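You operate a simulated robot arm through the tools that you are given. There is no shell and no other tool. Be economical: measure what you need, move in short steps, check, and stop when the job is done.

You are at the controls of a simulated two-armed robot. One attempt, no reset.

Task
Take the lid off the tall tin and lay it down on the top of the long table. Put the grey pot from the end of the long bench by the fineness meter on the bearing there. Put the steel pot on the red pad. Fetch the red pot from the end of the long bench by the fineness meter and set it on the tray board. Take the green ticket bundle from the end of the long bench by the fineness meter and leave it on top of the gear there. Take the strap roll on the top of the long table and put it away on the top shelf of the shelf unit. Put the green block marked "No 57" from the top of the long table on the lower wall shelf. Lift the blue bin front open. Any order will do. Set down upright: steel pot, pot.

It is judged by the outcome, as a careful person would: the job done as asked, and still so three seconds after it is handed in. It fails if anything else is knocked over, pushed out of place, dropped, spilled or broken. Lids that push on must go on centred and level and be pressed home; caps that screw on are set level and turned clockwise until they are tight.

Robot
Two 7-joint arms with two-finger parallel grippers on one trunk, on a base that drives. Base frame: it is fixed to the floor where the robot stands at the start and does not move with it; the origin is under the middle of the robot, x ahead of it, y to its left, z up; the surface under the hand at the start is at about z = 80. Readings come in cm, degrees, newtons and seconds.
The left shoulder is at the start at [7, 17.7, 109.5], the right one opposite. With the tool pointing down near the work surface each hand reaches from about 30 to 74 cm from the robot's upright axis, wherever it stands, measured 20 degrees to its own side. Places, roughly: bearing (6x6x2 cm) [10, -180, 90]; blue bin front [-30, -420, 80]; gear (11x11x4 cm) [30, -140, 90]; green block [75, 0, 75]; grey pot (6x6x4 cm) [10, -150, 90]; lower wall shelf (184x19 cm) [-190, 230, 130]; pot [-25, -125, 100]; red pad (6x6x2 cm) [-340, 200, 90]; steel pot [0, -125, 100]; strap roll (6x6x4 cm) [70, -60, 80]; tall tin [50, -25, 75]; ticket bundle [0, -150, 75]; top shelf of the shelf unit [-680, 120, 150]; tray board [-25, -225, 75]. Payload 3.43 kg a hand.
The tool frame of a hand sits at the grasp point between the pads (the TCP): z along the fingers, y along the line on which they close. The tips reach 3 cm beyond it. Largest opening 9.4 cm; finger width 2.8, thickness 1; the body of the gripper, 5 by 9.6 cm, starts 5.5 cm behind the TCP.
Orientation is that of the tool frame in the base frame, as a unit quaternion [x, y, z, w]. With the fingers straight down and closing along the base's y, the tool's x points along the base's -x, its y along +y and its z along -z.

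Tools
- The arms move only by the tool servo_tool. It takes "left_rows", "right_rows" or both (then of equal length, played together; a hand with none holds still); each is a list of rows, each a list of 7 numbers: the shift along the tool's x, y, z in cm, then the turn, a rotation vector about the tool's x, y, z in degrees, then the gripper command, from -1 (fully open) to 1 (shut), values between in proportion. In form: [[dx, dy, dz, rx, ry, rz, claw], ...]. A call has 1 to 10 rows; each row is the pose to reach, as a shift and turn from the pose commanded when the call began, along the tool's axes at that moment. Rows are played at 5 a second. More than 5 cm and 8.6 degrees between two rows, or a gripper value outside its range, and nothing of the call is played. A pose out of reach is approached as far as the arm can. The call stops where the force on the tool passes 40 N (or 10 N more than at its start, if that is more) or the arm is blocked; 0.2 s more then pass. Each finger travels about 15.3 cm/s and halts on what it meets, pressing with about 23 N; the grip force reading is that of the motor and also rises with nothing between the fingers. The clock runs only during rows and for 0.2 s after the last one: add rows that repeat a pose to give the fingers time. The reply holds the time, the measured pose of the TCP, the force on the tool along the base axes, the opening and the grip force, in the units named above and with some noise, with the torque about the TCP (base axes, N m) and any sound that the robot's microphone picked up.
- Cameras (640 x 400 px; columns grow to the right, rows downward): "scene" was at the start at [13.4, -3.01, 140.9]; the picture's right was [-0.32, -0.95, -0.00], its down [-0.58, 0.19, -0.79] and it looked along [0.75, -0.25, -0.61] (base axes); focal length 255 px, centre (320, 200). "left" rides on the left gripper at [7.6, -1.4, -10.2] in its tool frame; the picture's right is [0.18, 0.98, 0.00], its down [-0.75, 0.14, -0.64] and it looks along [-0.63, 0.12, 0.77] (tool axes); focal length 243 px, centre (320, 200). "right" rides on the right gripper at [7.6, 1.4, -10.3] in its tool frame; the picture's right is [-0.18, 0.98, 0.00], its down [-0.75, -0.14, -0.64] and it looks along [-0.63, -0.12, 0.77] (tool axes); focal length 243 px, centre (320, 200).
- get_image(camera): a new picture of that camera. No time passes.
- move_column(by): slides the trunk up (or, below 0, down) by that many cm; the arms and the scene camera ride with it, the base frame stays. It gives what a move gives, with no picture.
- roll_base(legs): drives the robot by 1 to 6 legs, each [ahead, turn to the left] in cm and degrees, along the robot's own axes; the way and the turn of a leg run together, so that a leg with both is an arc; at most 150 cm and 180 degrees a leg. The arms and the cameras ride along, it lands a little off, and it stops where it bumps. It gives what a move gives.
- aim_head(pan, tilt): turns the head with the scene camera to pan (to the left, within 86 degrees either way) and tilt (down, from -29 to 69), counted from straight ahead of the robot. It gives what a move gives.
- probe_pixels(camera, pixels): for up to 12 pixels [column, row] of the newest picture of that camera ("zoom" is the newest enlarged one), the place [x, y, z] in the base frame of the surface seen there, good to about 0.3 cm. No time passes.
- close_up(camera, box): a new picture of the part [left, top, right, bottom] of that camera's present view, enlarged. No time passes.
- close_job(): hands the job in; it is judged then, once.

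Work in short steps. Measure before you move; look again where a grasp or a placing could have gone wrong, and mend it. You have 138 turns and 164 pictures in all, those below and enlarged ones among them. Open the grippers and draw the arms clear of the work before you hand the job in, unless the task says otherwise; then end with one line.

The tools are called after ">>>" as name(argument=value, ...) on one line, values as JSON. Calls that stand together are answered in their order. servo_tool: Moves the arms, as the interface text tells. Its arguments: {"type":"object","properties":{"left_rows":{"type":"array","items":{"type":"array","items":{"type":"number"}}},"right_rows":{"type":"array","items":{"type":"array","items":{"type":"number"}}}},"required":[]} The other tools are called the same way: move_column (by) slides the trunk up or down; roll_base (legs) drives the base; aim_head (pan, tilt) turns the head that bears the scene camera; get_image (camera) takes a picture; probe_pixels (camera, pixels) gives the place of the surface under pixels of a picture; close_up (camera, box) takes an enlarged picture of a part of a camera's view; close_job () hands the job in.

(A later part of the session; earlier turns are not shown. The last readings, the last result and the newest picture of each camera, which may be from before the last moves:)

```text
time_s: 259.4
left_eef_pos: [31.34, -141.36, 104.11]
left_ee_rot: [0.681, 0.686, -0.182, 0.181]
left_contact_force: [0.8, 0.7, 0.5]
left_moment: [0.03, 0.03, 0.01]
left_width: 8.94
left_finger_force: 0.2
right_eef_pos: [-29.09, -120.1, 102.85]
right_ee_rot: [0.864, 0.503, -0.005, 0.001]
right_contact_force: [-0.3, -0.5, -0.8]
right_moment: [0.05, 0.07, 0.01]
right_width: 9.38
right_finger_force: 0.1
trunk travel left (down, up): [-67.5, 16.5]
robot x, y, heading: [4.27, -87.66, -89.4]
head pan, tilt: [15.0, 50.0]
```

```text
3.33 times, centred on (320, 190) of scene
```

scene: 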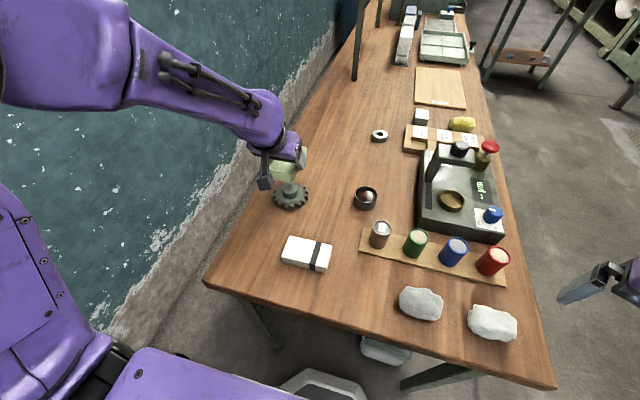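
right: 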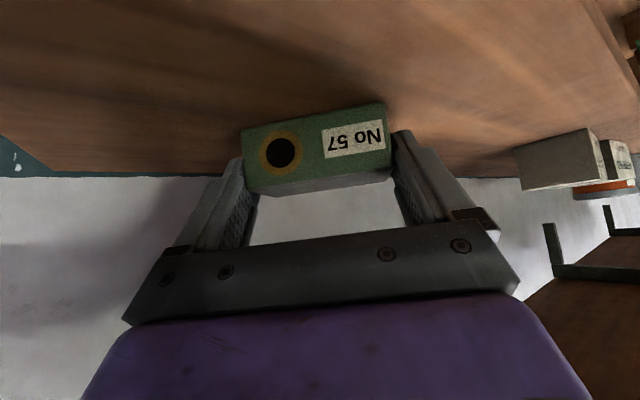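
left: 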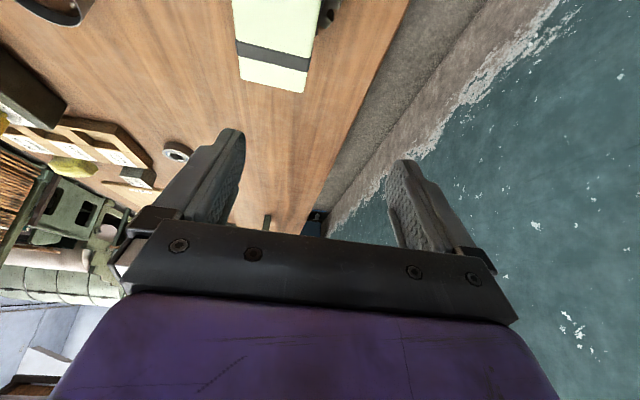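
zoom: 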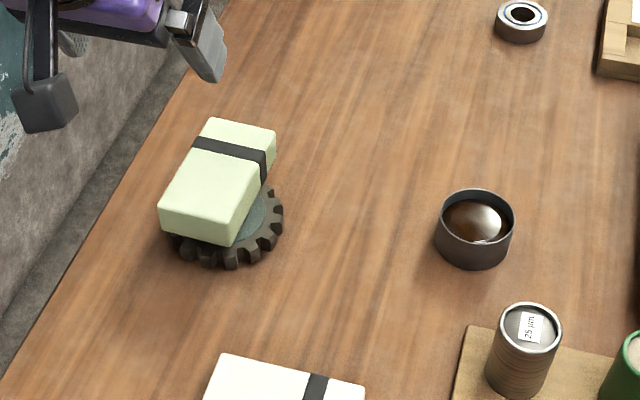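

The green bundle lies level on the gear. Next the grey pot (with liquid) at (6.9,-147.3): I bring the right hand over it, straightening its yaw.

>>> servo_tool(right_rows=[[2.2, 3.9, 0, 0, 0, -4, -1], [4.4, 7.8, 0, 0, 0, -8, -1], [6.6, 11.8, 0, 0, 0, -12, -1], [8.9, 15.7, 0, 0, 0, -16, -1], [11.1, 19.7, 0, 0, 0, -20, -1], [13.3, 23.6, 0, 0, 0, -24, -1], [15.6, 27.6, 0, 0, 0, -29.5, -1], [17.8, 31.5, 0, 0, 0, -29.5, -1], [14, 33.7, 0, 0, 0, -29.5, -1], [10.3, 35.8, 0, 0, 0, -29.5, -1]])

>>> servo_tool(right_rows=[[-4, 0, 0, 0, -7, 0, -1], [-8, 0, 0, 0, -14, 0, -1], [-12, 0, 0, 0, -21, 0, -1], [-16, 0, 0, 0, -28, 0, -1], [-17.2, 0, 2, 0, -30, 0, -1], [-17.2, 0, 2, 0, -30, 0, -1]])

>>> get_image(camera="right")

```text
time_s: 261.6
left_eef_pos: [31.12, -141.37, 104.02]
left_ee_rot: [0.681, 0.686, -0.18, 0.182]
left_contact_force: [0.9, -0.5, 0.2]
left_moment: [-0.03, 0.06, 0.03]
left_width: 8.93
left_finger_force: 0.0
right_eef_pos: [6.91, -128.95, 102.68]
right_ee_rot: [0.707, 0.707, -0.003, -0.001]
right_contact_force: [0.1, 0.0, 0.3]
right_moment: [0.0, 0.0, 0.02]
right_width: 9.42
right_finger_force: 0.1
trunk travel left (down, up): [-67.5, 16.5]
robot x, y, heading: [4.53, -87.49, -89.6]
head pan, tilt: [15.0, 50.0]
```

```text
time_s: 263.0
left_eef_pos: [31.11, -141.31, 104.11]
left_ee_rot: [0.682, 0.685, -0.18, 0.182]
left_contact_force: [-0.4, -0.3, 0.2]
left_moment: [-0.01, 0.04, 0.01]
left_width: 8.9
left_finger_force: 0.1
right_eef_pos: [6.85, -146.0, 100.81]
right_ee_rot: [0.683, 0.683, -0.186, 0.182]
right_contact_force: [-0.5, 0.1, -0.1]
right_moment: [0.01, -0.03, -0.03]
right_width: 9.41
right_finger_force: 0.0
trunk travel left (down, up): [-67.5, 16.5]
robot x, y, heading: [4.4, -87.44, -89.1]
head pan, tilt: [15.0, 50.0]
```

```text
52 pictures are left
```

right: 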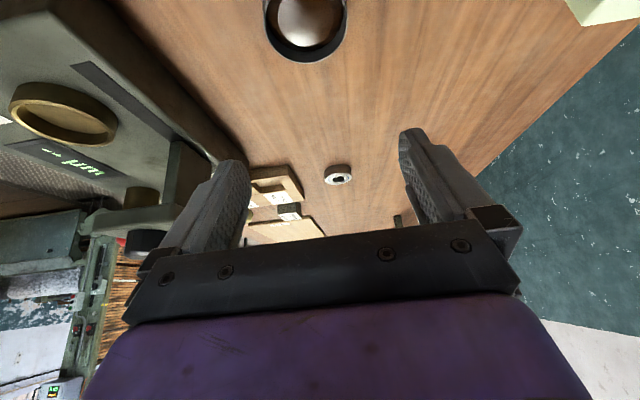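

I probe the pot's rim in this view to centre the hand.

>>> probe_pixels(camera="right", pixels=[[266, 12], [346, 12], [305, 58], [305, 40], [290, 56], [325, 54]])

```text
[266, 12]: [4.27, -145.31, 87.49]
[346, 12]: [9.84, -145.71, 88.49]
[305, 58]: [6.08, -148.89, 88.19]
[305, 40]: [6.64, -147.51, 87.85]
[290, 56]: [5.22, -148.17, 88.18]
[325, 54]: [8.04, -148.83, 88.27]
```

Pot centre ≈(7.05,-146.3), top 88.3. I lower around it and close, then lift slowly.

>>> servo_tool(right_rows=[[2.2, 0.2, 3.4, 0, 0, 0, -1], [4.4, 0.2, 6.9, 0, 0, 0, -1], [6.1, 0.2, 9.5, 0, 0, 0, -1], [6.63, 0.2, 10.4, 0, 0, 0, -1], [6.63, 0.2, 10.4, 0, 0, 0, 0], [6.63, 0.2, 10.4, 0, 0, 0, 0.5], [6.63, 0.2, 10.4, 0, 0, 0, 0.5], [6.1, 0.2, 9.5, 0, 0, 0, 0.5], [5.1, 0.2, 7.8, 0, 0, 0, 0.5]])

>>> get_image(camera="right")

```text
time_s: 265.0
left_eef_pos: [31.06, -141.27, 104.11]
left_ee_rot: [0.682, 0.685, -0.18, 0.182]
left_contact_force: [-0.1, 0.2, 0.2]
left_moment: [-0.01, -0.02, 0.09]
left_width: 8.91
left_finger_force: 0.1
right_eef_pos: [7.11, -145.38, 91.41]
right_ee_rot: [0.682, 0.683, -0.186, 0.183]
right_contact_force: [-0.3, -0.4, -0.8]
right_moment: [-0.02, -0.03, 0.03]
right_width: 5.92
right_finger_force: 23.5
trunk travel left (down, up): [-67.5, 16.5]
robot x, y, heading: [4.73, -87.65, -89.4]
head pan, tilt: [15.0, 50.0]
```

```text
51 pictures are left
```

right: 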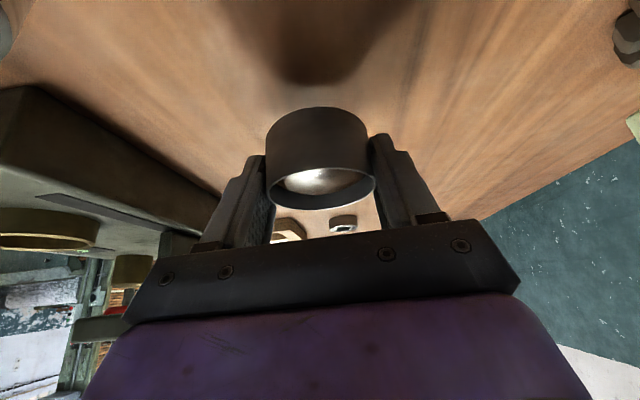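

The pot is held level. Before carrying it round to the bench's west side, I check the meter's height and the bearing's surroundings.

>>> probe_pixels(camera="scene", pixels=[[461, 146], [488, 147], [445, 155], [380, 134], [440, 90], [415, 118], [409, 132], [462, 124], [497, 255], [380, 228]])

>>> servo_tool(right_rows=[[-2, 0, -3.46, 0, 0, 0, 0.5], [-4, 0, -6.9, 0, 0, 0, 0.5], [-6, 0, -10.4, 0, 0, 0, 0.5], [-8, 0, -13.9, 0, 0, 0, 0.5], [-4.5, 0, -15.9, 0, 0, 0, 0.5], [-1, 0, -17.9, 0, 0, 0, 0.5], [2.5, 0, -19.9, 0, 0, 0, 0.5], [6.7, 0, -22.4, 0, 0, 0, 0.5]], left_rows=[[1.5, 0, -1, 0, 0, 0, -1], [3, 0, -2, 0, 0, 0, -1], [4.5, 0, -3, 0, 0, 0, -1], [6, 0, -4, 0, 0, 0, -1], [7.5, 0, -5, 0, 0, 0, -1], [9, 0, -5.5, 0, 0, 0, -1], [10.4, 0, -6, 0, 0, 0, -1], [10.4, 0, -6, 0, 0, 0, -1]])

```text
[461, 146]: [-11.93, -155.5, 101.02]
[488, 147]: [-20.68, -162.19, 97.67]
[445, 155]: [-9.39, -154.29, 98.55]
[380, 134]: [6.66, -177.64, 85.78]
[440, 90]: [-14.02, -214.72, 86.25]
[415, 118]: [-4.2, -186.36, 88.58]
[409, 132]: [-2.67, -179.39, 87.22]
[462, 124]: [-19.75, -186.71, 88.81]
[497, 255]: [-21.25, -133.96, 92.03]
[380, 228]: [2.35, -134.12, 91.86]
```

```text
time_s: 266.8
left_eef_pos: [30.93, -129.31, 104.36]
left_ee_rot: [0.681, 0.686, -0.179, 0.184]
left_contact_force: [0.3, 1.0, 0.2]
left_moment: [-0.04, -0.04, 0.0]
left_width: 9.41
left_finger_force: 0.0
left hand out of reach, approached as far as the arm can: row 1
right_eef_pos: [7.01, -128.35, 107.46]
right_ee_rot: [0.682, 0.683, -0.187, 0.183]
right_contact_force: [0.0, 0.4, -1.2]
right_moment: [-0.03, 0.0, 0.02]
right_width: 5.92
right_finger_force: 22.7
trunk travel left (down, up): [-67.5, 16.5]
robot x, y, heading: [4.63, -87.62, -89.5]
head pan, tilt: [15.0, 50.0]
```

Meter top is 101. I raise the column 10 cm for clearance and drive around to the west side of the bench, at about (-75,-160), facing it.

>>> move_column(by=10)

>>> roll_base(legs=[[-9, 0], [0, -90.5], [80, 0], [0, 90], [81, 0], [0, 90]])

>>> aim_head(pan=0, tilt=45)

>>> get_image(camera="scene")

```text
time_s: 268.1
left_eef_pos: [31.08, -129.27, 114.23]
left_ee_rot: [0.681, 0.686, -0.18, 0.182]
left_contact_force: [0.5, 0.9, -0.5]
left_moment: [-0.04, 0.01, -0.03]
left_width: 9.42
left_finger_force: 0.1
right_eef_pos: [7.09, -128.54, 117.34]
right_ee_rot: [0.682, 0.683, -0.186, 0.182]
right_contact_force: [0.3, -0.8, -0.8]
right_moment: [0.02, -0.01, -0.02]
right_width: 5.92
right_finger_force: 23.4
trunk travel left (down, up): [-77.5, 6.5]
robot x, y, heading: [4.66, -87.65, -89.5]
head pan, tilt: [15.0, 50.0]
```

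```text
time_s: 288.6
left_eef_pos: [-35.94, -132.8, 114.29]
left_ee_rot: [0.01, 0.967, -0.002, 0.256]
left_contact_force: [0.5, -0.5, 0.1]
left_moment: [0.01, 0.01, -0.01]
left_width: 9.39
left_finger_force: 0.1
right_eef_pos: [-37.35, -156.78, 117.37]
right_ee_rot: [0.012, 0.965, -0.005, 0.261]
right_contact_force: [0.0, 0.0, 0.5]
right_moment: [0.01, -0.03, 0.0]
right_width: 5.92
right_finger_force: 23.0
trunk travel left (down, up): [-77.5, 6.5]
robot x, y, heading: [-78.59, -157.72, -0.8]
head pan, tilt: [15.0, 50.0]
```

```text
time_s: 289.4
left_eef_pos: [-35.99, -132.77, 114.18]
left_ee_rot: [0.01, 0.967, -0.002, 0.256]
left_contact_force: [-0.5, -0.2, 0.6]
left_moment: [0.05, 0.01, -0.01]
left_width: 9.41
left_finger_force: 0.0
right_eef_pos: [-37.55, -156.81, 117.25]
right_ee_rot: [0.012, 0.965, -0.006, 0.26]
right_contact_force: [-0.7, 0.4, -0.3]
right_moment: [-0.02, -0.04, -0.03]
right_width: 5.95
right_finger_force: 22.5
trunk travel left (down, up): [-77.5, 6.5]
robot x, y, heading: [-78.6, -158.11, -1.0]
head pan, tilt: [0.0, 45.0]
```

```text
50 pictures are left
```

scene: 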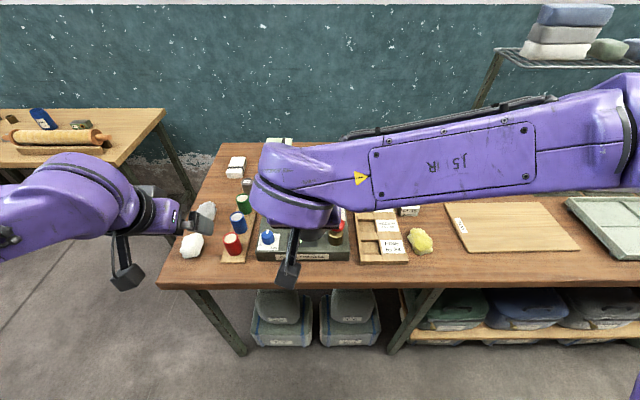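

I drive 17 cm closer, then swing the pot over the bearing at safe height.

>>> roll_base(legs=[[17, 0]])

>>> servo_tool(right_rows=[[-3.2, -2.7, 1.9, 0, 0, 0, 0.5], [-6.5, -5.5, 3.8, 0, 0, 0, 0.5], [-9.8, -8.2, 5.7, 0, 0, 0, 0.5], [-13, -10.9, 7.6, 0, 0, 0, 0.5], [-16.3, -13.7, 9.5, 0, 0, 0, 0.5], [-19.6, -16.4, 11.4, 0, 0, 0, 0.5], [-22.9, -19.1, 13.25, 0, 0, 0, 0.5], [-22.9, -19.1, 13.25, 0, 0, 0, 0.5]])

>>> get_image(camera="right")

```text
time_s: 290.9
left_eef_pos: [-19.15, -133.13, 114.3]
left_ee_rot: [0.01, 0.966, -0.001, 0.257]
left_contact_force: [0.4, -0.6, 0.0]
left_moment: [0.01, -0.03, -0.01]
left_width: 9.41
left_finger_force: 0.1
right_eef_pos: [-20.51, -157.0, 117.43]
right_ee_rot: [0.013, 0.965, -0.005, 0.263]
right_contact_force: [-0.3, 0.3, -1.1]
right_moment: [-0.01, -0.01, 0.03]
right_width: 5.93
right_finger_force: 22.7
trunk travel left (down, up): [-77.5, 6.5]
robot x, y, heading: [-61.31, -158.44, -1.0]
head pan, tilt: [0.0, 45.0]
```

```text
time_s: 292.6
left_eef_pos: [-18.91, -133.03, 114.35]
left_ee_rot: [0.01, 0.967, -0.002, 0.256]
left_contact_force: [-0.8, 1.2, -0.9]
left_moment: [-0.03, 0.0, -0.01]
left_width: 9.4
left_finger_force: 0.0
right_eef_pos: [5.45, -176.97, 117.53]
right_ee_rot: [0.011, 0.965, -0.006, 0.261]
right_contact_force: [0.3, -0.5, -1.0]
right_moment: [0.01, -0.01, 0.01]
right_width: 5.94
right_finger_force: 22.9
trunk travel left (down, up): [-77.5, 6.5]
robot x, y, heading: [-61.35, -158.4, -1.0]
head pan, tilt: [0.0, 45.0]
```

```text
49 pictures are left
```

right: 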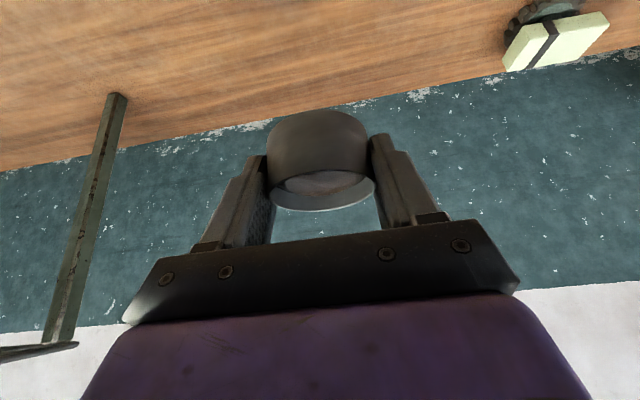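

Over the bearing at height. I descend 20 cm with a small correction, then measure bearing and pot.

>>> servo_tool(right_rows=[[1.9, 0.2, 3.5, 0, 0, 0, 0.5], [3.8, 0.4, 7, 0, 0, 0, 0.5], [5.7, 0.6, 10.5, 0, 0, 0, 0.5], [7.6, 0.7, 14.1, 0, 0, 0, 0.5], [9.5, 0.7, 17.6, 0, 0, 0, 0.5], [9.5, 0.7, 17.6, 0, 0, 0, 0.5]])

>>> get_image(camera="right")

>>> close_up(camera="scene", box=[260, 110, 460, 240])

```text
time_s: 294.1
left_eef_pos: [-18.97, -133.17, 114.38]
left_ee_rot: [0.01, 0.967, -0.002, 0.256]
left_contact_force: [0.5, -0.4, -0.1]
left_moment: [0.0, -0.01, -0.02]
left_width: 9.39
left_finger_force: 0.1
right_eef_pos: [6.31, -176.46, 97.64]
right_ee_rot: [0.013, 0.965, -0.006, 0.261]
right_contact_force: [-0.3, -0.4, -1.5]
right_moment: [0.04, 0.0, -0.02]
right_width: 5.94
right_finger_force: 22.7
trunk travel left (down, up): [-77.5, 6.5]
robot x, y, heading: [-61.25, -158.38, -0.8]
head pan, tilt: [0.0, 45.0]
```

```text
48 pictures are left
```

right: 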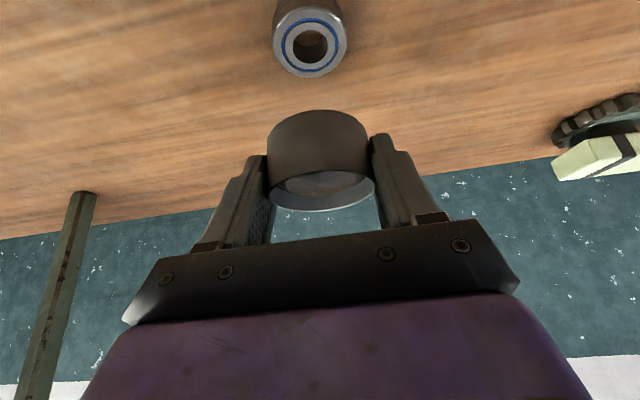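

```text
3.08 times, centred on (360, 175) of scene
```

zoom: 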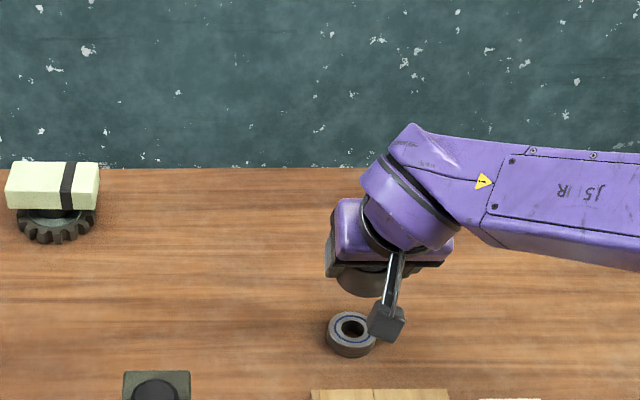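

I probe the bearing ring's edges and the pot's near wall.

>>> probe_pixels(camera="right", pixels=[[277, 40], [344, 40], [311, 72], [311, 16], [320, 115], [320, 150], [320, 172], [272, 150], [366, 150], [320, 205]])

```text
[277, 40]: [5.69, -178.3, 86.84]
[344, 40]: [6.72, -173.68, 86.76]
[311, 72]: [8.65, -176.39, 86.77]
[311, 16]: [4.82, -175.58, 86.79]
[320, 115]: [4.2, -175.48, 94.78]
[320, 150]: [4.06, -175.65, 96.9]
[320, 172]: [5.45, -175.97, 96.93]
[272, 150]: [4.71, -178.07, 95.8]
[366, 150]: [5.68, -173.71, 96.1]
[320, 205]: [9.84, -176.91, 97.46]
```

Pot centre ≈(6.95,-176.3), bearing centre ≈(6.6,-176.05), gap ≈7.7 cm. I lower with that correction, slowly at the end.

>>> servo_tool(right_rows=[[1.6, 0.2, 2.4, 0, 0, 0, 0.5], [2.9, 0.2, 4.6, 0, 0, 0, 0.5], [3.5, 0.2, 5.6, 0, 0, 0, 0.5], [3.8, 0.2, 6.1, 0, 0, 0, 0.5], [4.0, 0.2, 6.45, 0, 0, 0, 0.5], [4.1, 0.2, 6.65, 0, 0, 0, 0.5], [4.1, 0.2, 6.65, 0, 0, 0, 0.5]])

>>> get_image(camera="right")

```text
time_s: 295.6
left_eef_pos: [-19.11, -133.06, 114.36]
left_ee_rot: [0.009, 0.966, -0.002, 0.258]
left_contact_force: [0.2, -0.4, 0.6]
left_moment: [-0.03, 0.02, -0.01]
left_width: 9.4
left_finger_force: 0.0
right_eef_pos: [6.05, -176.16, 90.07]
right_ee_rot: [0.012, 0.964, -0.005, 0.264]
right_contact_force: [5.5, -2.0, 17.1]
right_moment: [0.05, -0.16, -0.04]
right_width: 5.92
right_finger_force: 23.0
trunk travel left (down, up): [-77.5, 6.5]
robot x, y, heading: [-61.26, -157.89, -1.1]
head pan, tilt: [0.0, 45.0]
```

```text
46 pictures are left
```

right: 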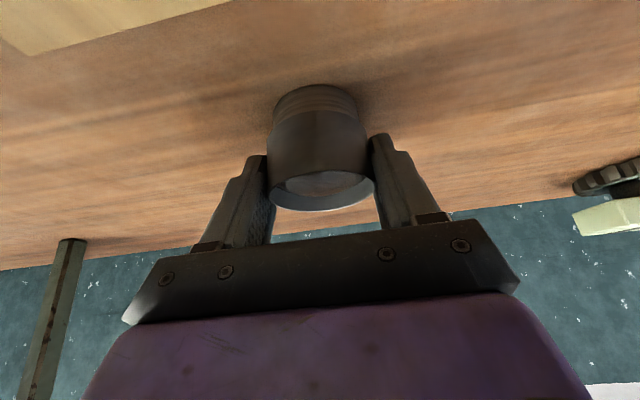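

The pot sits on the bearing. I ease off, open gradually, and withdraw upward along the fingers.

>>> servo_tool(right_rows=[[-0.1, 0, -0.17, 0, 0, 0, 0.5], [-0.1, 0, -0.17, 0, 0, 0, -0.1], [-0.1, 0, -0.17, 0, 0, 0, -0.4], [-0.1, 0, -0.17, 0, 0, 0, -0.9], [-0.1, 0, -0.17, 0, 0, 0, -0.9], [-0.1, 0, -4, 0, 0, 0, -0.9], [-0.1, 0, -8, 0, 0, 0, -0.9], [-1, 0, -12, 0, 0, 0, -0.9], [-2, 0, -16, 0, 0, 0, -0.9]])

>>> close_up(camera="scene", box=[260, 110, 460, 240])

>>> get_image(camera="left")

```text
time_s: 297.6
left_eef_pos: [-19.02, -132.99, 114.34]
left_ee_rot: [0.009, 0.966, -0.002, 0.257]
left_contact_force: [-0.2, -0.8, -0.5]
left_moment: [-0.03, 0.01, 0.02]
left_width: 9.4
left_finger_force: 0.1
right_eef_pos: [-0.55, -175.79, 104.74]
right_ee_rot: [0.013, 0.965, -0.006, 0.261]
right_contact_force: [-0.2, -0.1, 0.9]
right_moment: [0.0, 0.03, 0.04]
right_width: 8.95
right_finger_force: 0.0
trunk travel left (down, up): [-77.5, 6.5]
robot x, y, heading: [-61.49, -158.16, -1.0]
head pan, tilt: [0.0, 45.0]
```

```text
3.08 times, centred on (360, 175) of scene
```

zoom: 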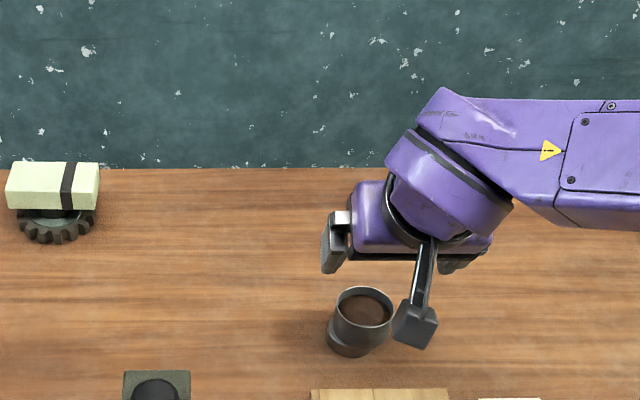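

```text
44 pictures are left
```

left: 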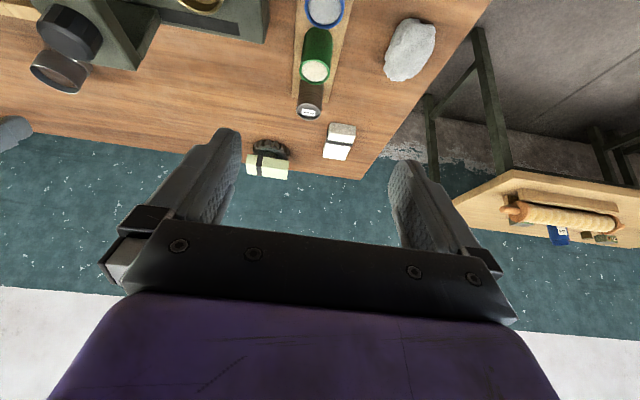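

The pot looks a bit off-centre to the right on the bearing. I zoom in and measure.

>>> close_up(camera="scene", box=[350, 190, 400, 235])

>>> probe_pixels(camera="zoom", pixels=[[150, 190], [330, 180], [240, 130], [130, 300], [240, 250], [160, 320], [80, 260], [250, 310]])

```text
8.89 times, centred on (375, 212) of scene
```

zoom: 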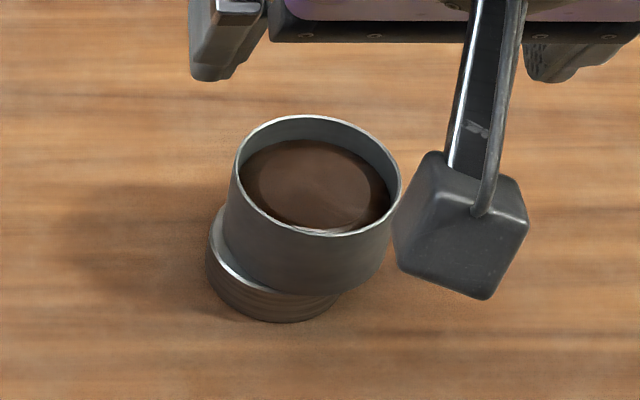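

```text
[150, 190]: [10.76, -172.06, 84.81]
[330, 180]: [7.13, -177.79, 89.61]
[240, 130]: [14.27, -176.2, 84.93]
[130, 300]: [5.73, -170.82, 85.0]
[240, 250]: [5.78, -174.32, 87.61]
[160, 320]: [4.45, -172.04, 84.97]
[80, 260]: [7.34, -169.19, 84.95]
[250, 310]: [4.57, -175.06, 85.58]
```

>>> probe_pixels(camera="zoom", pixels=[[243, 200], [390, 215], [236, 175], [398, 200], [212, 245], [218, 230], [215, 275], [330, 310], [310, 120], [310, 235]])

```text
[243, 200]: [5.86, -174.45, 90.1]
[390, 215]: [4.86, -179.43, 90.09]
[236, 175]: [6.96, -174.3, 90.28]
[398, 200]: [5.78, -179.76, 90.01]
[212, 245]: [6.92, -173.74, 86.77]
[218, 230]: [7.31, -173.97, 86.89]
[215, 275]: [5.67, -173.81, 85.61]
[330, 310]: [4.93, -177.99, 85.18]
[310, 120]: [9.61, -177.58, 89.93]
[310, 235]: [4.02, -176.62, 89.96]
```

The pot is level but ~1 cm off the bearing's centre in y. I regrip it, lift a little, shift it 1 cm and set it down again.

>>> servo_tool(right_rows=[[1.5, -0.85, 4.5, 0, 0, 0, -0.9], [1.8, -0.85, 9, 0, 0, 0, -0.9], [1.9, -0.85, 13, 0, 0, 0, -0.9], [1.9, -0.85, 15.8, 0, 0, 0, -0.9], [1.9, -0.85, 15.8, 0, 0, 0, -0.2], [1.9, -0.85, 15.8, 0, 0, 0, 0.5], [1.9, -0.85, 15.8, 0, 0, 0, 0.5], [1.6, -0.85, 15.3, 0, 0, 0, 0.5], [1.6, -0.3, 15.3, 0, 0, 0, 0.5], [1.6, 0.15, 15.3, 0, 0, 0, 0.5]])

>>> servo_tool(right_rows=[[0.15, 0, 0.3, 0, 0, 0, 0.5], [0.3, 0, 0.55, 0, 0, 0, 0.5], [0.3, 0, 0.55, 0, 0, 0, 0.5]])

>>> close_up(camera="scene", box=[340, 180, 410, 235])

```text
time_s: 299.9
left_eef_pos: [-18.92, -133.07, 114.31]
left_ee_rot: [0.01, 0.967, -0.002, 0.256]
left_contact_force: [0.2, 0.5, -0.1]
left_moment: [-0.01, 0.02, 0.03]
left_width: 9.4
left_finger_force: 0.0
right_eef_pos: [5.93, -176.07, 90.53]
right_ee_rot: [0.013, 0.965, -0.005, 0.26]
right_contact_force: [0.3, 0.1, -1.0]
right_moment: [0.02, -0.01, 0.01]
right_width: 5.93
right_finger_force: 22.9
trunk travel left (down, up): [-77.5, 6.5]
robot x, y, heading: [-61.76, -158.29, -0.9]
head pan, tilt: [0.0, 45.0]
```

```text
time_s: 300.6
left_eef_pos: [-19.0, -133.07, 114.32]
left_ee_rot: [0.01, 0.967, -0.001, 0.256]
left_contact_force: [-1.0, -0.1, 0.1]
left_moment: [0.0, -0.04, 0.0]
left_width: 9.39
left_finger_force: 0.0
right_eef_pos: [6.07, -175.89, 89.96]
right_ee_rot: [0.013, 0.965, -0.006, 0.262]
right_contact_force: [0.7, 0.0, 6.0]
right_moment: [-0.26, -0.08, 0.02]
right_width: 5.94
right_finger_force: 23.0
trunk travel left (down, up): [-77.5, 6.5]
robot x, y, heading: [-61.11, -158.32, -0.9]
head pan, tilt: [0.0, 45.0]
```

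```text
7.27 times, centred on (375, 208) of scene
```

zoom: 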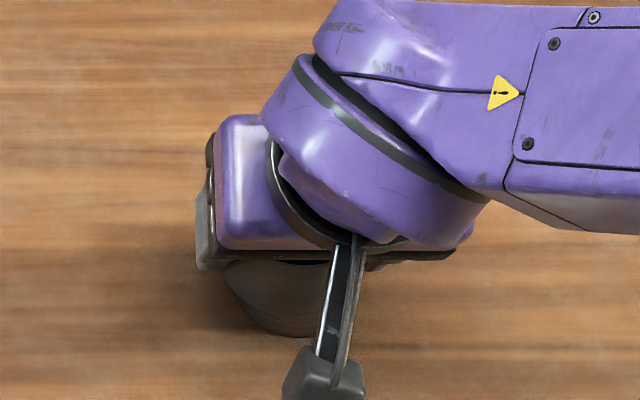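

Light contact (6 N). I open and withdraw, then check the centring.

>>> servo_tool(right_rows=[[0, 0, 0, 0, 0, 0, 0.2], [0, 0, 0, 0, 0, 0, -0.3], [0, 0, 0, 0, 0, 0, -0.9], [0, 0, 0, 0, 0, 0, -0.9], [0, 0, -4, 0, 0, 0, -0.9], [0, 0, -8, 0, 0, 0, -0.9], [-1, 0, -12, 0, 0, 0, -0.9], [-2, 0, -16, 0, 0, 0, -0.9]])

>>> close_up(camera="scene", box=[350, 190, 400, 235])

```text
time_s: 302.4
left_eef_pos: [-19.07, -133.15, 114.35]
left_ee_rot: [0.01, 0.966, -0.002, 0.257]
left_contact_force: [0.8, 0.6, 0.4]
left_moment: [0.0, 0.02, -0.02]
left_width: 9.38
left_finger_force: 0.1
right_eef_pos: [-0.46, -175.72, 104.78]
right_ee_rot: [0.013, 0.965, -0.006, 0.261]
right_contact_force: [0.1, -0.4, -0.3]
right_moment: [0.0, 0.0, 0.02]
right_width: 8.92
right_finger_force: 0.1
trunk travel left (down, up): [-77.5, 6.5]
robot x, y, heading: [-61.46, -158.39, -1.0]
head pan, tilt: [0.0, 45.0]
```

```text
8.89 times, centred on (375, 212) of scene
```

zoom: 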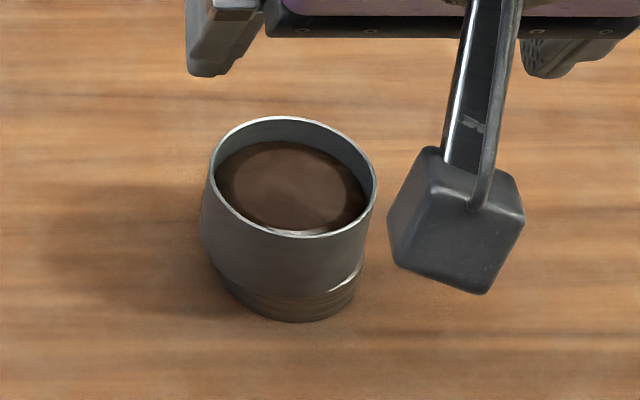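

The grey pot is now well centred. Next the red pot at (-21.5,-134.7) with the right hand; I move the left arm out of the way first and bring the right hand (made vertical) over it.

>>> servo_tool(left_rows=[[0.4, 4.5, -1.2, 0, 0, 0, -1], [0.7, 9, -2.5, 0, 0, 0, -1], [1.1, 13.5, -3.7, 0, 0, 0, -1], [1.4, 18, -5, 0, 0, 0, -1], [1.8, 22.5, -6.5, 0, 0, 0, -1], [2.2, 27, -8.2, 0, 0, 0, -1], [2.2, 28, -8.2, 0, 0, 0, -1]], right_rows=[[-1.5, 0, -2.6, 0, 0, 0, -1], [-3, 0, -5.2, 0, 0, 0, -1], [-1.5, 4, -6, 0, 0, 0, -1], [0, 8, -7, 0, 0, 0, -1], [1.5, 12, -8, 0, 3, 0, -1], [3, 16, -9.3, 0, 6, 0, -1], [4.5, 20, -10.5, 0, 9, 0, -1]])

>>> servo_tool(right_rows=[[1.9, 3.8, -1.4, 0, 4, 0, -0.5], [3.8, 7.6, -2.7, 0, 8, 0, -0.5], [5.6, 11.4, -4, 0, 12, 0, -0.5], [7.5, 15.2, -5.4, 0, 16, 0, -0.5], [9.4, 19, -6.8, 0, 20, 0, -0.5], [9.7, 21, -6.9, 0, 21, 0, -0.5], [9.7, 21, -6.9, 0, 21, 0, -0.5]])

>>> get_image(camera="right")

```text
time_s: 304.1
left_eef_pos: [-24.39, -104.63, 120.15]
left_ee_rot: [0.009, 0.966, -0.002, 0.257]
left_contact_force: [0.3, -0.1, 0.0]
left_moment: [-0.03, 0.0, 0.01]
left_width: 9.38
left_finger_force: 0.1
right_eef_pos: [-8.95, -155.26, 111.52]
right_ee_rot: [0.013, 0.983, -0.005, 0.184]
right_contact_force: [0.4, 0.4, 0.0]
right_moment: [-0.05, 0.02, -0.03]
right_width: 9.41
right_finger_force: 0.2
trunk travel left (down, up): [-77.5, 6.5]
robot x, y, heading: [-61.54, -158.87, -0.7]
head pan, tilt: [0.0, 45.0]
```

```text
time_s: 305.6
left_eef_pos: [-24.25, -104.86, 120.22]
left_ee_rot: [0.01, 0.967, -0.003, 0.256]
left_contact_force: [-0.4, 0.3, -0.5]
left_moment: [-0.02, 0.0, 0.0]
left_width: 9.42
left_finger_force: 0.1
right_eef_pos: [-20.56, -137.56, 114.37]
right_ee_rot: [0.014, 1.0, -0.003, 0.003]
right_contact_force: [-0.6, 1.4, 0.4]
right_moment: [-0.01, -0.02, -0.02]
right_width: 7.05
right_finger_force: 0.0
right hand out of reach, approached as far as the arm can: row 5, 6, 7
trunk travel left (down, up): [-77.5, 6.5]
robot x, y, heading: [-61.29, -158.13, -1.0]
head pan, tilt: [0.0, 45.0]
```

```text
40 pictures are left
```

right: 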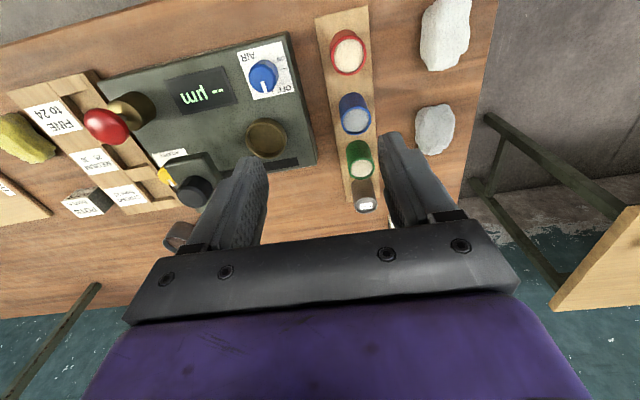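

The right arm's cross-body reach ends here, so the left hand will take the red pot instead. I measure pot and meter edge from this view, then swap the arms.

>>> probe_pixels(camera="right", pixels=[[333, 52], [364, 52], [348, 34], [348, 70], [310, 150], [288, 40], [425, 45], [360, 180], [372, 130], [366, 203]])

>>> servo_tool(right_rows=[[0, -4.5, 0, 0, 0, 0, -1], [0, -9, 0, 0, 0, 0, -1], [0, -13.5, 0, 0, 0, 0, -1], [0, -18, 0, 0, 0, 0, -1], [0, -22.5, 0, 0, 0, 0, -1], [0, -27, 0, 0, 0, 0, -1], [0, -31.5, 0, 0, 0, 0, -1], [0, -36, 0, 0, 0, 0, -1], [0, -40, 0, 0, 0, 0, -1], [0, -44, 0, 0, 0, 0, -1]])

>>> servo_tool(left_rows=[[0.7, -3.7, 1.9, 0, 4, 0, -0.5], [1.4, -7.5, 3.8, 0, 8, 0, -0.5], [2.1, -11.2, 5.7, 0, 12, 0, -0.5], [2.8, -15, 7.6, 0, 16, 0, -0.5], [3.5, -18.7, 9.5, 0, 20, 0, -0.5], [4.2, -22.5, 11.4, 0, 24, 0, -0.5], [4.9, -26.2, 13.3, 0, 28, 0, -0.5], [5.6, -30, 15.3, 0, 30, 0, -0.5], [5.6, -30, 15.3, 0, 30, 0, -0.5]])

>>> get_image(camera="left")

```text
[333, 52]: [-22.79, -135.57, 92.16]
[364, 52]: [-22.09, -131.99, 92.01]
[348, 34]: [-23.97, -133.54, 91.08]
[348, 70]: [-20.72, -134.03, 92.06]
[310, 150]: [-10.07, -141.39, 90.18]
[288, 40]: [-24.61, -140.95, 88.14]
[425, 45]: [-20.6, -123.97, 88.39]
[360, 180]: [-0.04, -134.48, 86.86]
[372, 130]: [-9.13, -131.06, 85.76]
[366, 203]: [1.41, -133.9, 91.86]
```

```text
time_s: 307.9
left_eef_pos: [-24.4, -105.29, 120.35]
left_ee_rot: [0.01, 0.967, -0.002, 0.255]
left_contact_force: [-0.8, -0.2, 0.3]
left_moment: [0.01, 0.0, 0.0]
left_width: 9.42
left_finger_force: 0.0
right_eef_pos: [-21.66, -181.84, 114.58]
right_ee_rot: [0.013, 1.0, -0.001, 0.003]
right_contact_force: [-0.4, -0.1, 0.9]
right_moment: [0.04, -0.02, -0.01]
right_width: 9.41
right_finger_force: 0.1
trunk travel left (down, up): [-77.5, 6.5]
robot x, y, heading: [-61.65, -158.36, -1.0]
head pan, tilt: [0.0, 45.0]
```

```text
time_s: 309.9
left_eef_pos: [-22.23, -135.04, 104.03]
left_ee_rot: [0.009, 1.0, 0.001, -0.003]
left_contact_force: [-0.2, -0.5, 0.9]
left_moment: [0.04, 0.02, 0.0]
left_width: 7.04
left_finger_force: 0.0
right_eef_pos: [-21.64, -181.59, 114.72]
right_ee_rot: [0.013, 1.0, -0.003, 0.002]
right_contact_force: [-0.2, 0.1, -0.8]
right_moment: [-0.03, 0.02, -0.01]
right_width: 9.38
right_finger_force: 0.0
trunk travel left (down, up): [-77.5, 6.5]
robot x, y, heading: [-61.76, -158.22, -1.1]
head pan, tilt: [0.0, 45.0]
```

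```text
39 pictures are left
```

left: 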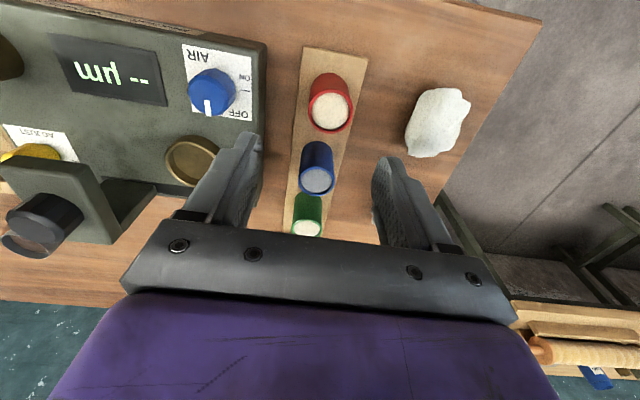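

>>> probe_pixels(camera="left", pixels=[[313, 110], [348, 108], [330, 93], [330, 128], [437, 92], [418, 130]])

```text
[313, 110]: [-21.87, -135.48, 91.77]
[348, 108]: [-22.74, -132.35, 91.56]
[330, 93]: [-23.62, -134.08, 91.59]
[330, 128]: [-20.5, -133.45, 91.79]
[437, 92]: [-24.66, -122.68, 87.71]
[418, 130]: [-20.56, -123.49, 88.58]
```

Red pot centre (-22.1,-133.9). I shift 1.1 cm, lower to mid-height, close and lift.

>>> servo_tool(left_rows=[[0, 1.1, 4, 0, 0, 0, -0.5], [0, 1.1, 8.5, 0, 0, 0, -0.5], [0, 1.1, 12.5, 0, 0, 0, -0.5], [0, 1.1, 14.4, 0, 0, 0, -0.5], [0, 1.1, 14.4, 0, 0, 0, 0.2], [0, 1.1, 14.4, 0, 0, 0, 0.8], [0, 1.1, 14.4, 0, 0, 0, 0.8], [0, 1.1, 11, 0, 0, 0, 0.8], [0, 1.1, 7, 0, 0, 0, 0.8], [0, 1.1, 2.5, 0, 0, 0, 0.8]])

>>> get_image(camera="left")

```text
time_s: 312.1
left_eef_pos: [-22.41, -134.04, 101.78]
left_ee_rot: [0.011, 1.0, 0.001, -0.003]
left_contact_force: [0.0, 0.9, 0.2]
left_moment: [0.0, -0.02, 0.02]
left_width: 4.13
left_finger_force: 22.9
right_eef_pos: [-21.75, -181.66, 114.76]
right_ee_rot: [0.013, 1.0, -0.001, 0.003]
right_contact_force: [-0.3, 0.5, 0.4]
right_moment: [-0.01, 0.01, -0.01]
right_width: 9.38
right_finger_force: 0.1
trunk travel left (down, up): [-77.5, 6.5]
robot x, y, heading: [-61.54, -158.16, -0.8]
head pan, tilt: [0.0, 45.0]
```

```text
38 pictures are left
```

left: 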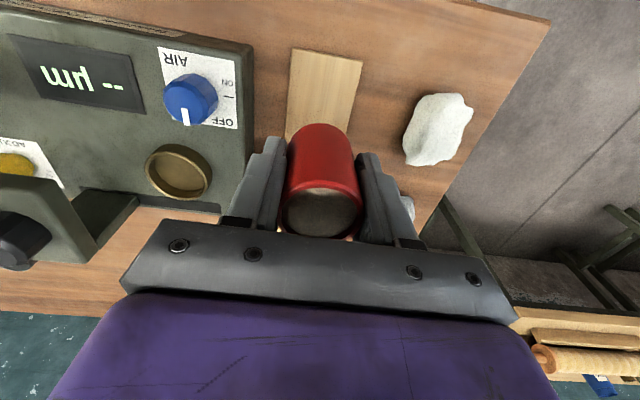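

The red pot is held. I raise it, then shift the base 53 cm along the bench to stand before the tray board.

>>> servo_tool(left_rows=[[1, 0, -4, 0, 0, 0, 0.8], [2, 0, -8, 0, 0, 0, 0.8], [3, 0, -11, 0, 0, 0, 0.8]])

>>> roll_base(legs=[[-20, 0], [0, -89], [53, 0], [0, 90], [19, 0]])

>>> aim_head(pan=0, tilt=50)

>>> get_image(camera="scene")

```text
time_s: 312.9
left_eef_pos: [-25.28, -133.98, 112.9]
left_ee_rot: [0.01, 1.0, 0.002, -0.003]
left_contact_force: [-0.1, -0.6, -0.1]
left_moment: [-0.02, 0.02, 0.0]
left_width: 4.12
left_finger_force: 23.2
right_eef_pos: [-21.56, -181.82, 114.57]
right_ee_rot: [0.014, 1.0, -0.001, 0.001]
right_contact_force: [-0.3, -0.3, -0.5]
right_moment: [0.01, 0.05, -0.02]
right_width: 9.4
right_finger_force: 0.2
trunk travel left (down, up): [-77.5, 6.5]
robot x, y, heading: [-61.3, -158.83, -0.9]
head pan, tilt: [0.0, 45.0]
```

```text
time_s: 325.9
left_eef_pos: [-26.79, -185.16, 112.76]
left_ee_rot: [-0.003, 1.0, 0.001, -0.001]
left_contact_force: [0.1, -0.3, -0.6]
left_moment: [0.01, -0.01, 0.01]
left_width: 4.16
left_finger_force: 23.0
right_eef_pos: [-21.94, -232.66, 114.69]
right_ee_rot: [0.001, 1.0, -0.002, 0.002]
right_contact_force: [-0.5, 0.2, 0.2]
right_moment: [0.01, -0.01, -0.02]
right_width: 9.4
right_finger_force: 0.1
trunk travel left (down, up): [-77.5, 6.5]
robot x, y, heading: [-62.1, -210.55, 0.3]
head pan, tilt: [0.0, 45.0]
```

```text
time_s: 326.5
left_eef_pos: [-26.67, -185.08, 112.78]
left_ee_rot: [-0.003, 1.0, 0.002, -0.002]
left_contact_force: [-1.0, 0.6, -0.5]
left_moment: [-0.01, 0.03, 0.02]
left_width: 4.18
left_finger_force: 23.3
right_eef_pos: [-21.73, -232.78, 114.71]
right_ee_rot: [0.0, 1.0, -0.003, 0.001]
right_contact_force: [-0.4, -0.1, 0.0]
right_moment: [0.0, 0.02, 0.02]
right_width: 9.4
right_finger_force: 0.0
trunk travel left (down, up): [-77.5, 6.5]
robot x, y, heading: [-62.57, -210.41, 0.6]
head pan, tilt: [0.0, 50.0]
```

```text
37 pictures are left
```

scene: 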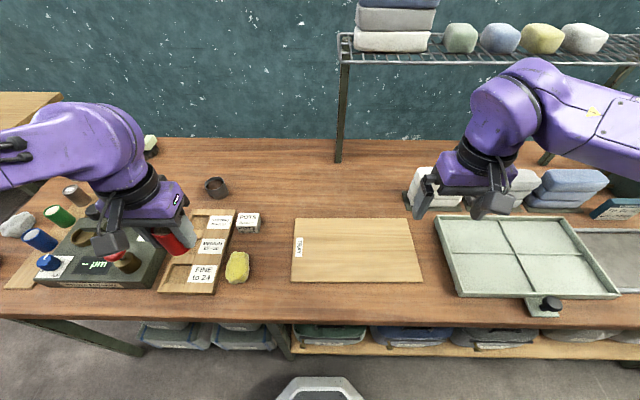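

I read the board's label and probe its corners.

>>> close_up(camera="scene", box=[260, 205, 440, 295])

>>> probe_pixels(camera="scene", pixels=[[355, 250], [300, 222], [408, 222], [295, 278], [418, 278], [335, 250]])

```text
3.56 times, centred on (350, 250) of scene
```

zoom: 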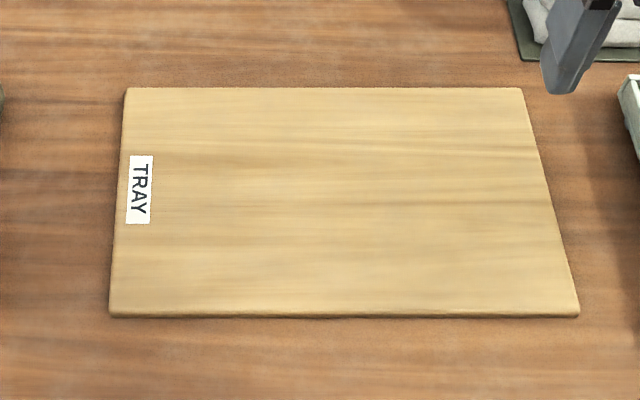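

```text
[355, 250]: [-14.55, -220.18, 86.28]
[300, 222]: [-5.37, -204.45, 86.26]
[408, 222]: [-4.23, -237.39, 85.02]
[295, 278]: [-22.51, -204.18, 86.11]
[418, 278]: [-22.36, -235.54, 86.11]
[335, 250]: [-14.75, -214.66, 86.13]
```

It is the TRAY board (z 86.2). I carry the red pot over (-16,-210), and lower it until it touches.

>>> servo_tool(left_rows=[[-1.8, -4.2, 0, 0, 0, 0, 0.8], [-3.6, -8.4, 0, 0, 0, 0, 0.8], [-5.4, -12.6, 0, 0, 0, 0, 0.8], [-7.2, -16.8, 2, 0, 0, 0, 0.8], [-9, -21, 4, 0, 0, 0, 0.8], [-10.7, -25, 6, 0, 0, 0, 0.8], [-10.7, -25, 10.5, 0, 0, 0, 0.8], [-10.7, -25, 15, 0, 0, 0, 0.8], [-10.7, -25, 19, 0, 0, 0, 0.8], [-10.7, -25, 19, 0, 0, 0, 0.8]])

>>> servo_tool(left_rows=[[0, 0, 1.5, 0, 0, 0, 0.8], [0, 0, 2.5, 0, 0, 0, 0.8], [0, 0, 3.1, 0, 0, 0, 0.8], [0, 0, 3.5, 0, 0, 0, 0.8], [0, 0, 3.7, 0, 0, 0, 0.8], [0, 0, 3.7, 0, 0, 0, 0.8]])

>>> close_up(camera="scene", box=[220, 160, 420, 290])

```text
time_s: 328.7
left_eef_pos: [-15.4, -209.66, 94.28]
left_ee_rot: [-0.015, 1.0, -0.013, -0.003]
left_contact_force: [0.2, -0.5, -0.8]
left_moment: [-0.01, 0.05, -0.01]
left_width: 4.16
left_finger_force: 23.3
right_eef_pos: [-21.86, -232.81, 114.69]
right_ee_rot: [0.0, 1.0, -0.002, 0.003]
right_contact_force: [1.0, -0.8, -0.1]
right_moment: [0.02, 0.01, 0.02]
right_width: 9.41
right_finger_force: 0.0
trunk travel left (down, up): [-77.5, 6.5]
robot x, y, heading: [-62.29, -210.66, 0.6]
head pan, tilt: [0.0, 50.0]
```

```text
time_s: 330.1
left_eef_pos: [-15.33, -209.59, 90.51]
left_ee_rot: [-0.018, 1.0, -0.013, -0.004]
left_contact_force: [-0.1, 0.0, -0.4]
left_moment: [0.0, -0.02, -0.01]
left_width: 4.15
left_finger_force: 22.8
right_eef_pos: [-21.72, -232.73, 114.56]
right_ee_rot: [0.0, 1.0, -0.003, 0.002]
right_contact_force: [-0.4, 0.2, -0.6]
right_moment: [0.01, 0.03, 0.01]
right_width: 9.39
right_finger_force: 0.1
trunk travel left (down, up): [-77.5, 6.5]
robot x, y, heading: [-62.54, -210.79, 0.3]
head pan, tilt: [0.0, 50.0]
```

```text
3.08 times, centred on (320, 225) of scene
```

zoom: 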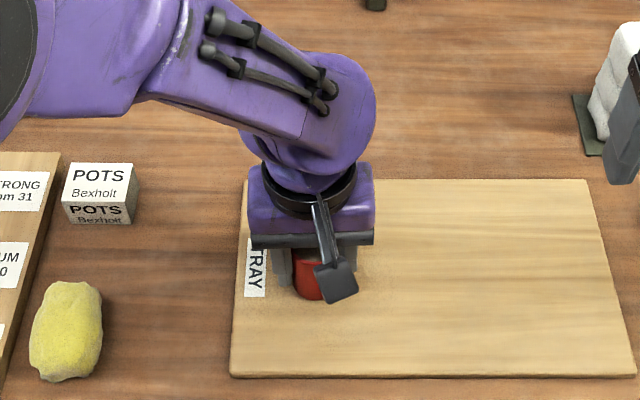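

No contact yet at 90.5; I lower a little more.

>>> servo_tool(left_rows=[[0, 0, 0.3, 0, 0, 0, 0.8], [0, 0, 0.6, 0, 0, 0, 0.8], [0, 0, 0.6, 0, 0, 0, 0.8]])

>>> get_image(camera="left")

>>> probe_pixels(camera="left", pixels=[[320, 140], [320, 125], [320, 118], [320, 160]])

```text
time_s: 330.9
left_eef_pos: [-15.22, -209.75, 90.08]
left_ee_rot: [-0.017, 1.0, -0.012, 0.0]
left_contact_force: [5.3, -3.4, 20.6]
left_moment: [0.24, -0.2, -0.1]
left_width: 4.19
left_finger_force: 23.2
right_eef_pos: [-21.87, -232.93, 114.75]
right_ee_rot: [0.001, 1.0, -0.002, 0.003]
right_contact_force: [-0.2, -0.3, -0.7]
right_moment: [-0.01, 0.02, -0.01]
right_width: 9.41
right_finger_force: 0.0
trunk travel left (down, up): [-77.5, 6.5]
robot x, y, heading: [-62.32, -210.35, 0.4]
head pan, tilt: [0.0, 50.0]
```

```text
34 pictures are left
```

left: 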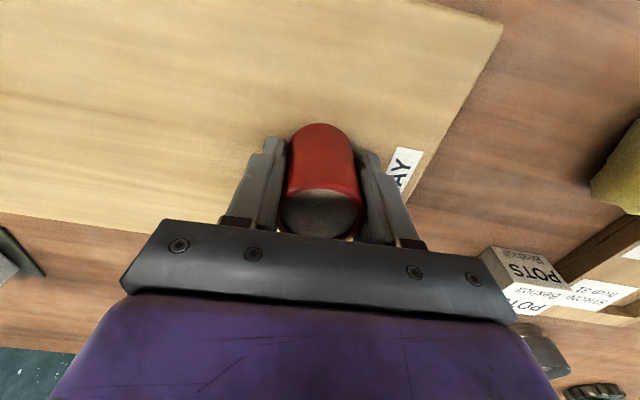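

```text
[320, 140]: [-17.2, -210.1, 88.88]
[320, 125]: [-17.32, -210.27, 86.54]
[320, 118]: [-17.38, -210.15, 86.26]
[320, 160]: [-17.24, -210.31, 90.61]
```

The pot stands on the tray board (20 N). I ease off, open, and rise.

>>> servo_tool(left_rows=[[0, 0, -0.3, 0, 0, 0, 0.8], [0, 0, -0.3, 0, 0, 0, 0.2], [0, 0, -0.3, 0, 0, 0, -0.4], [0, 0, -0.3, 0, 0, 0, -0.4], [0, 0, -4, 0, 0, 0, -0.4], [0, 0, -8.5, 0, 0, 0, -0.4], [0, 0, -13, 0, 0, 0, -0.4], [3, 5, -17, 0, 0, 0, -0.4], [6, 9, -20, 0, 0, 0, -0.4]])

>>> get_image(camera="scene")

```text
refused: row 8 steps farther than a row can; nothing moved
```

```text
33 pictures are left
```

scene: 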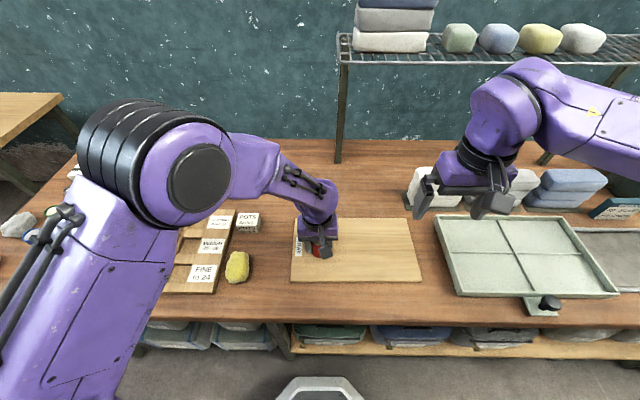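

Step was too long; I repeat with shorter last steps.

>>> servo_tool(left_rows=[[0, 0, -0.3, 0, 0, 0, 0.8], [0, 0, -0.3, 0, 0, 0, 0.2], [0, 0, -0.3, 0, 0, 0, -0.4], [0, 0, -0.3, 0, 0, 0, -0.4], [0, 0, -4, 0, 0, 0, -0.4], [0, 0, -8.5, 0, 0, 0, -0.4], [0, 0, -13, 0, 0, 0, -0.4], [2, 3, -16, 0, 0, 0, -0.4], [4, 6, -19, 0, 0, 0, -0.4], [6, 9, -21, 0, 0, 0, -0.4]])

>>> close_up(camera="scene", box=[240, 190, 440, 300])

```text
time_s: 333.1
left_eef_pos: [-22.03, -200.94, 110.49]
left_ee_rot: [-0.002, 1.0, 0.001, -0.002]
left_contact_force: [-1.1, 0.6, -0.3]
left_moment: [-0.02, -0.02, 0.02]
left_width: 6.59
left_finger_force: 0.1
right_eef_pos: [-21.97, -232.65, 114.84]
right_ee_rot: [0.0, 1.0, -0.002, 0.003]
right_contact_force: [-0.6, -0.3, -0.4]
right_moment: [0.04, -0.02, -0.02]
right_width: 9.43
right_finger_force: 0.0
trunk travel left (down, up): [-77.5, 6.5]
robot x, y, heading: [-62.22, -210.39, 0.7]
head pan, tilt: [0.0, 50.0]
```

```text
3.20 times, centred on (340, 245) of scene
```

zoom: 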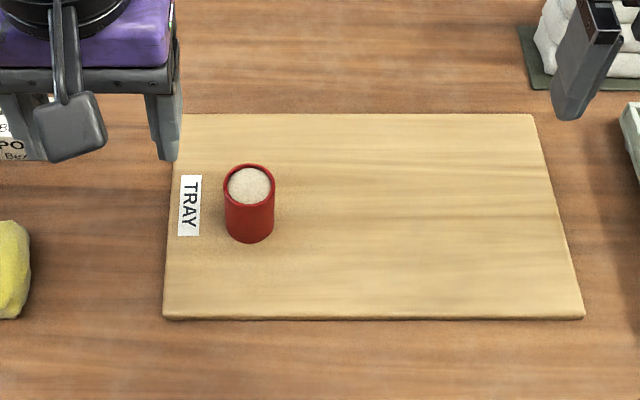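

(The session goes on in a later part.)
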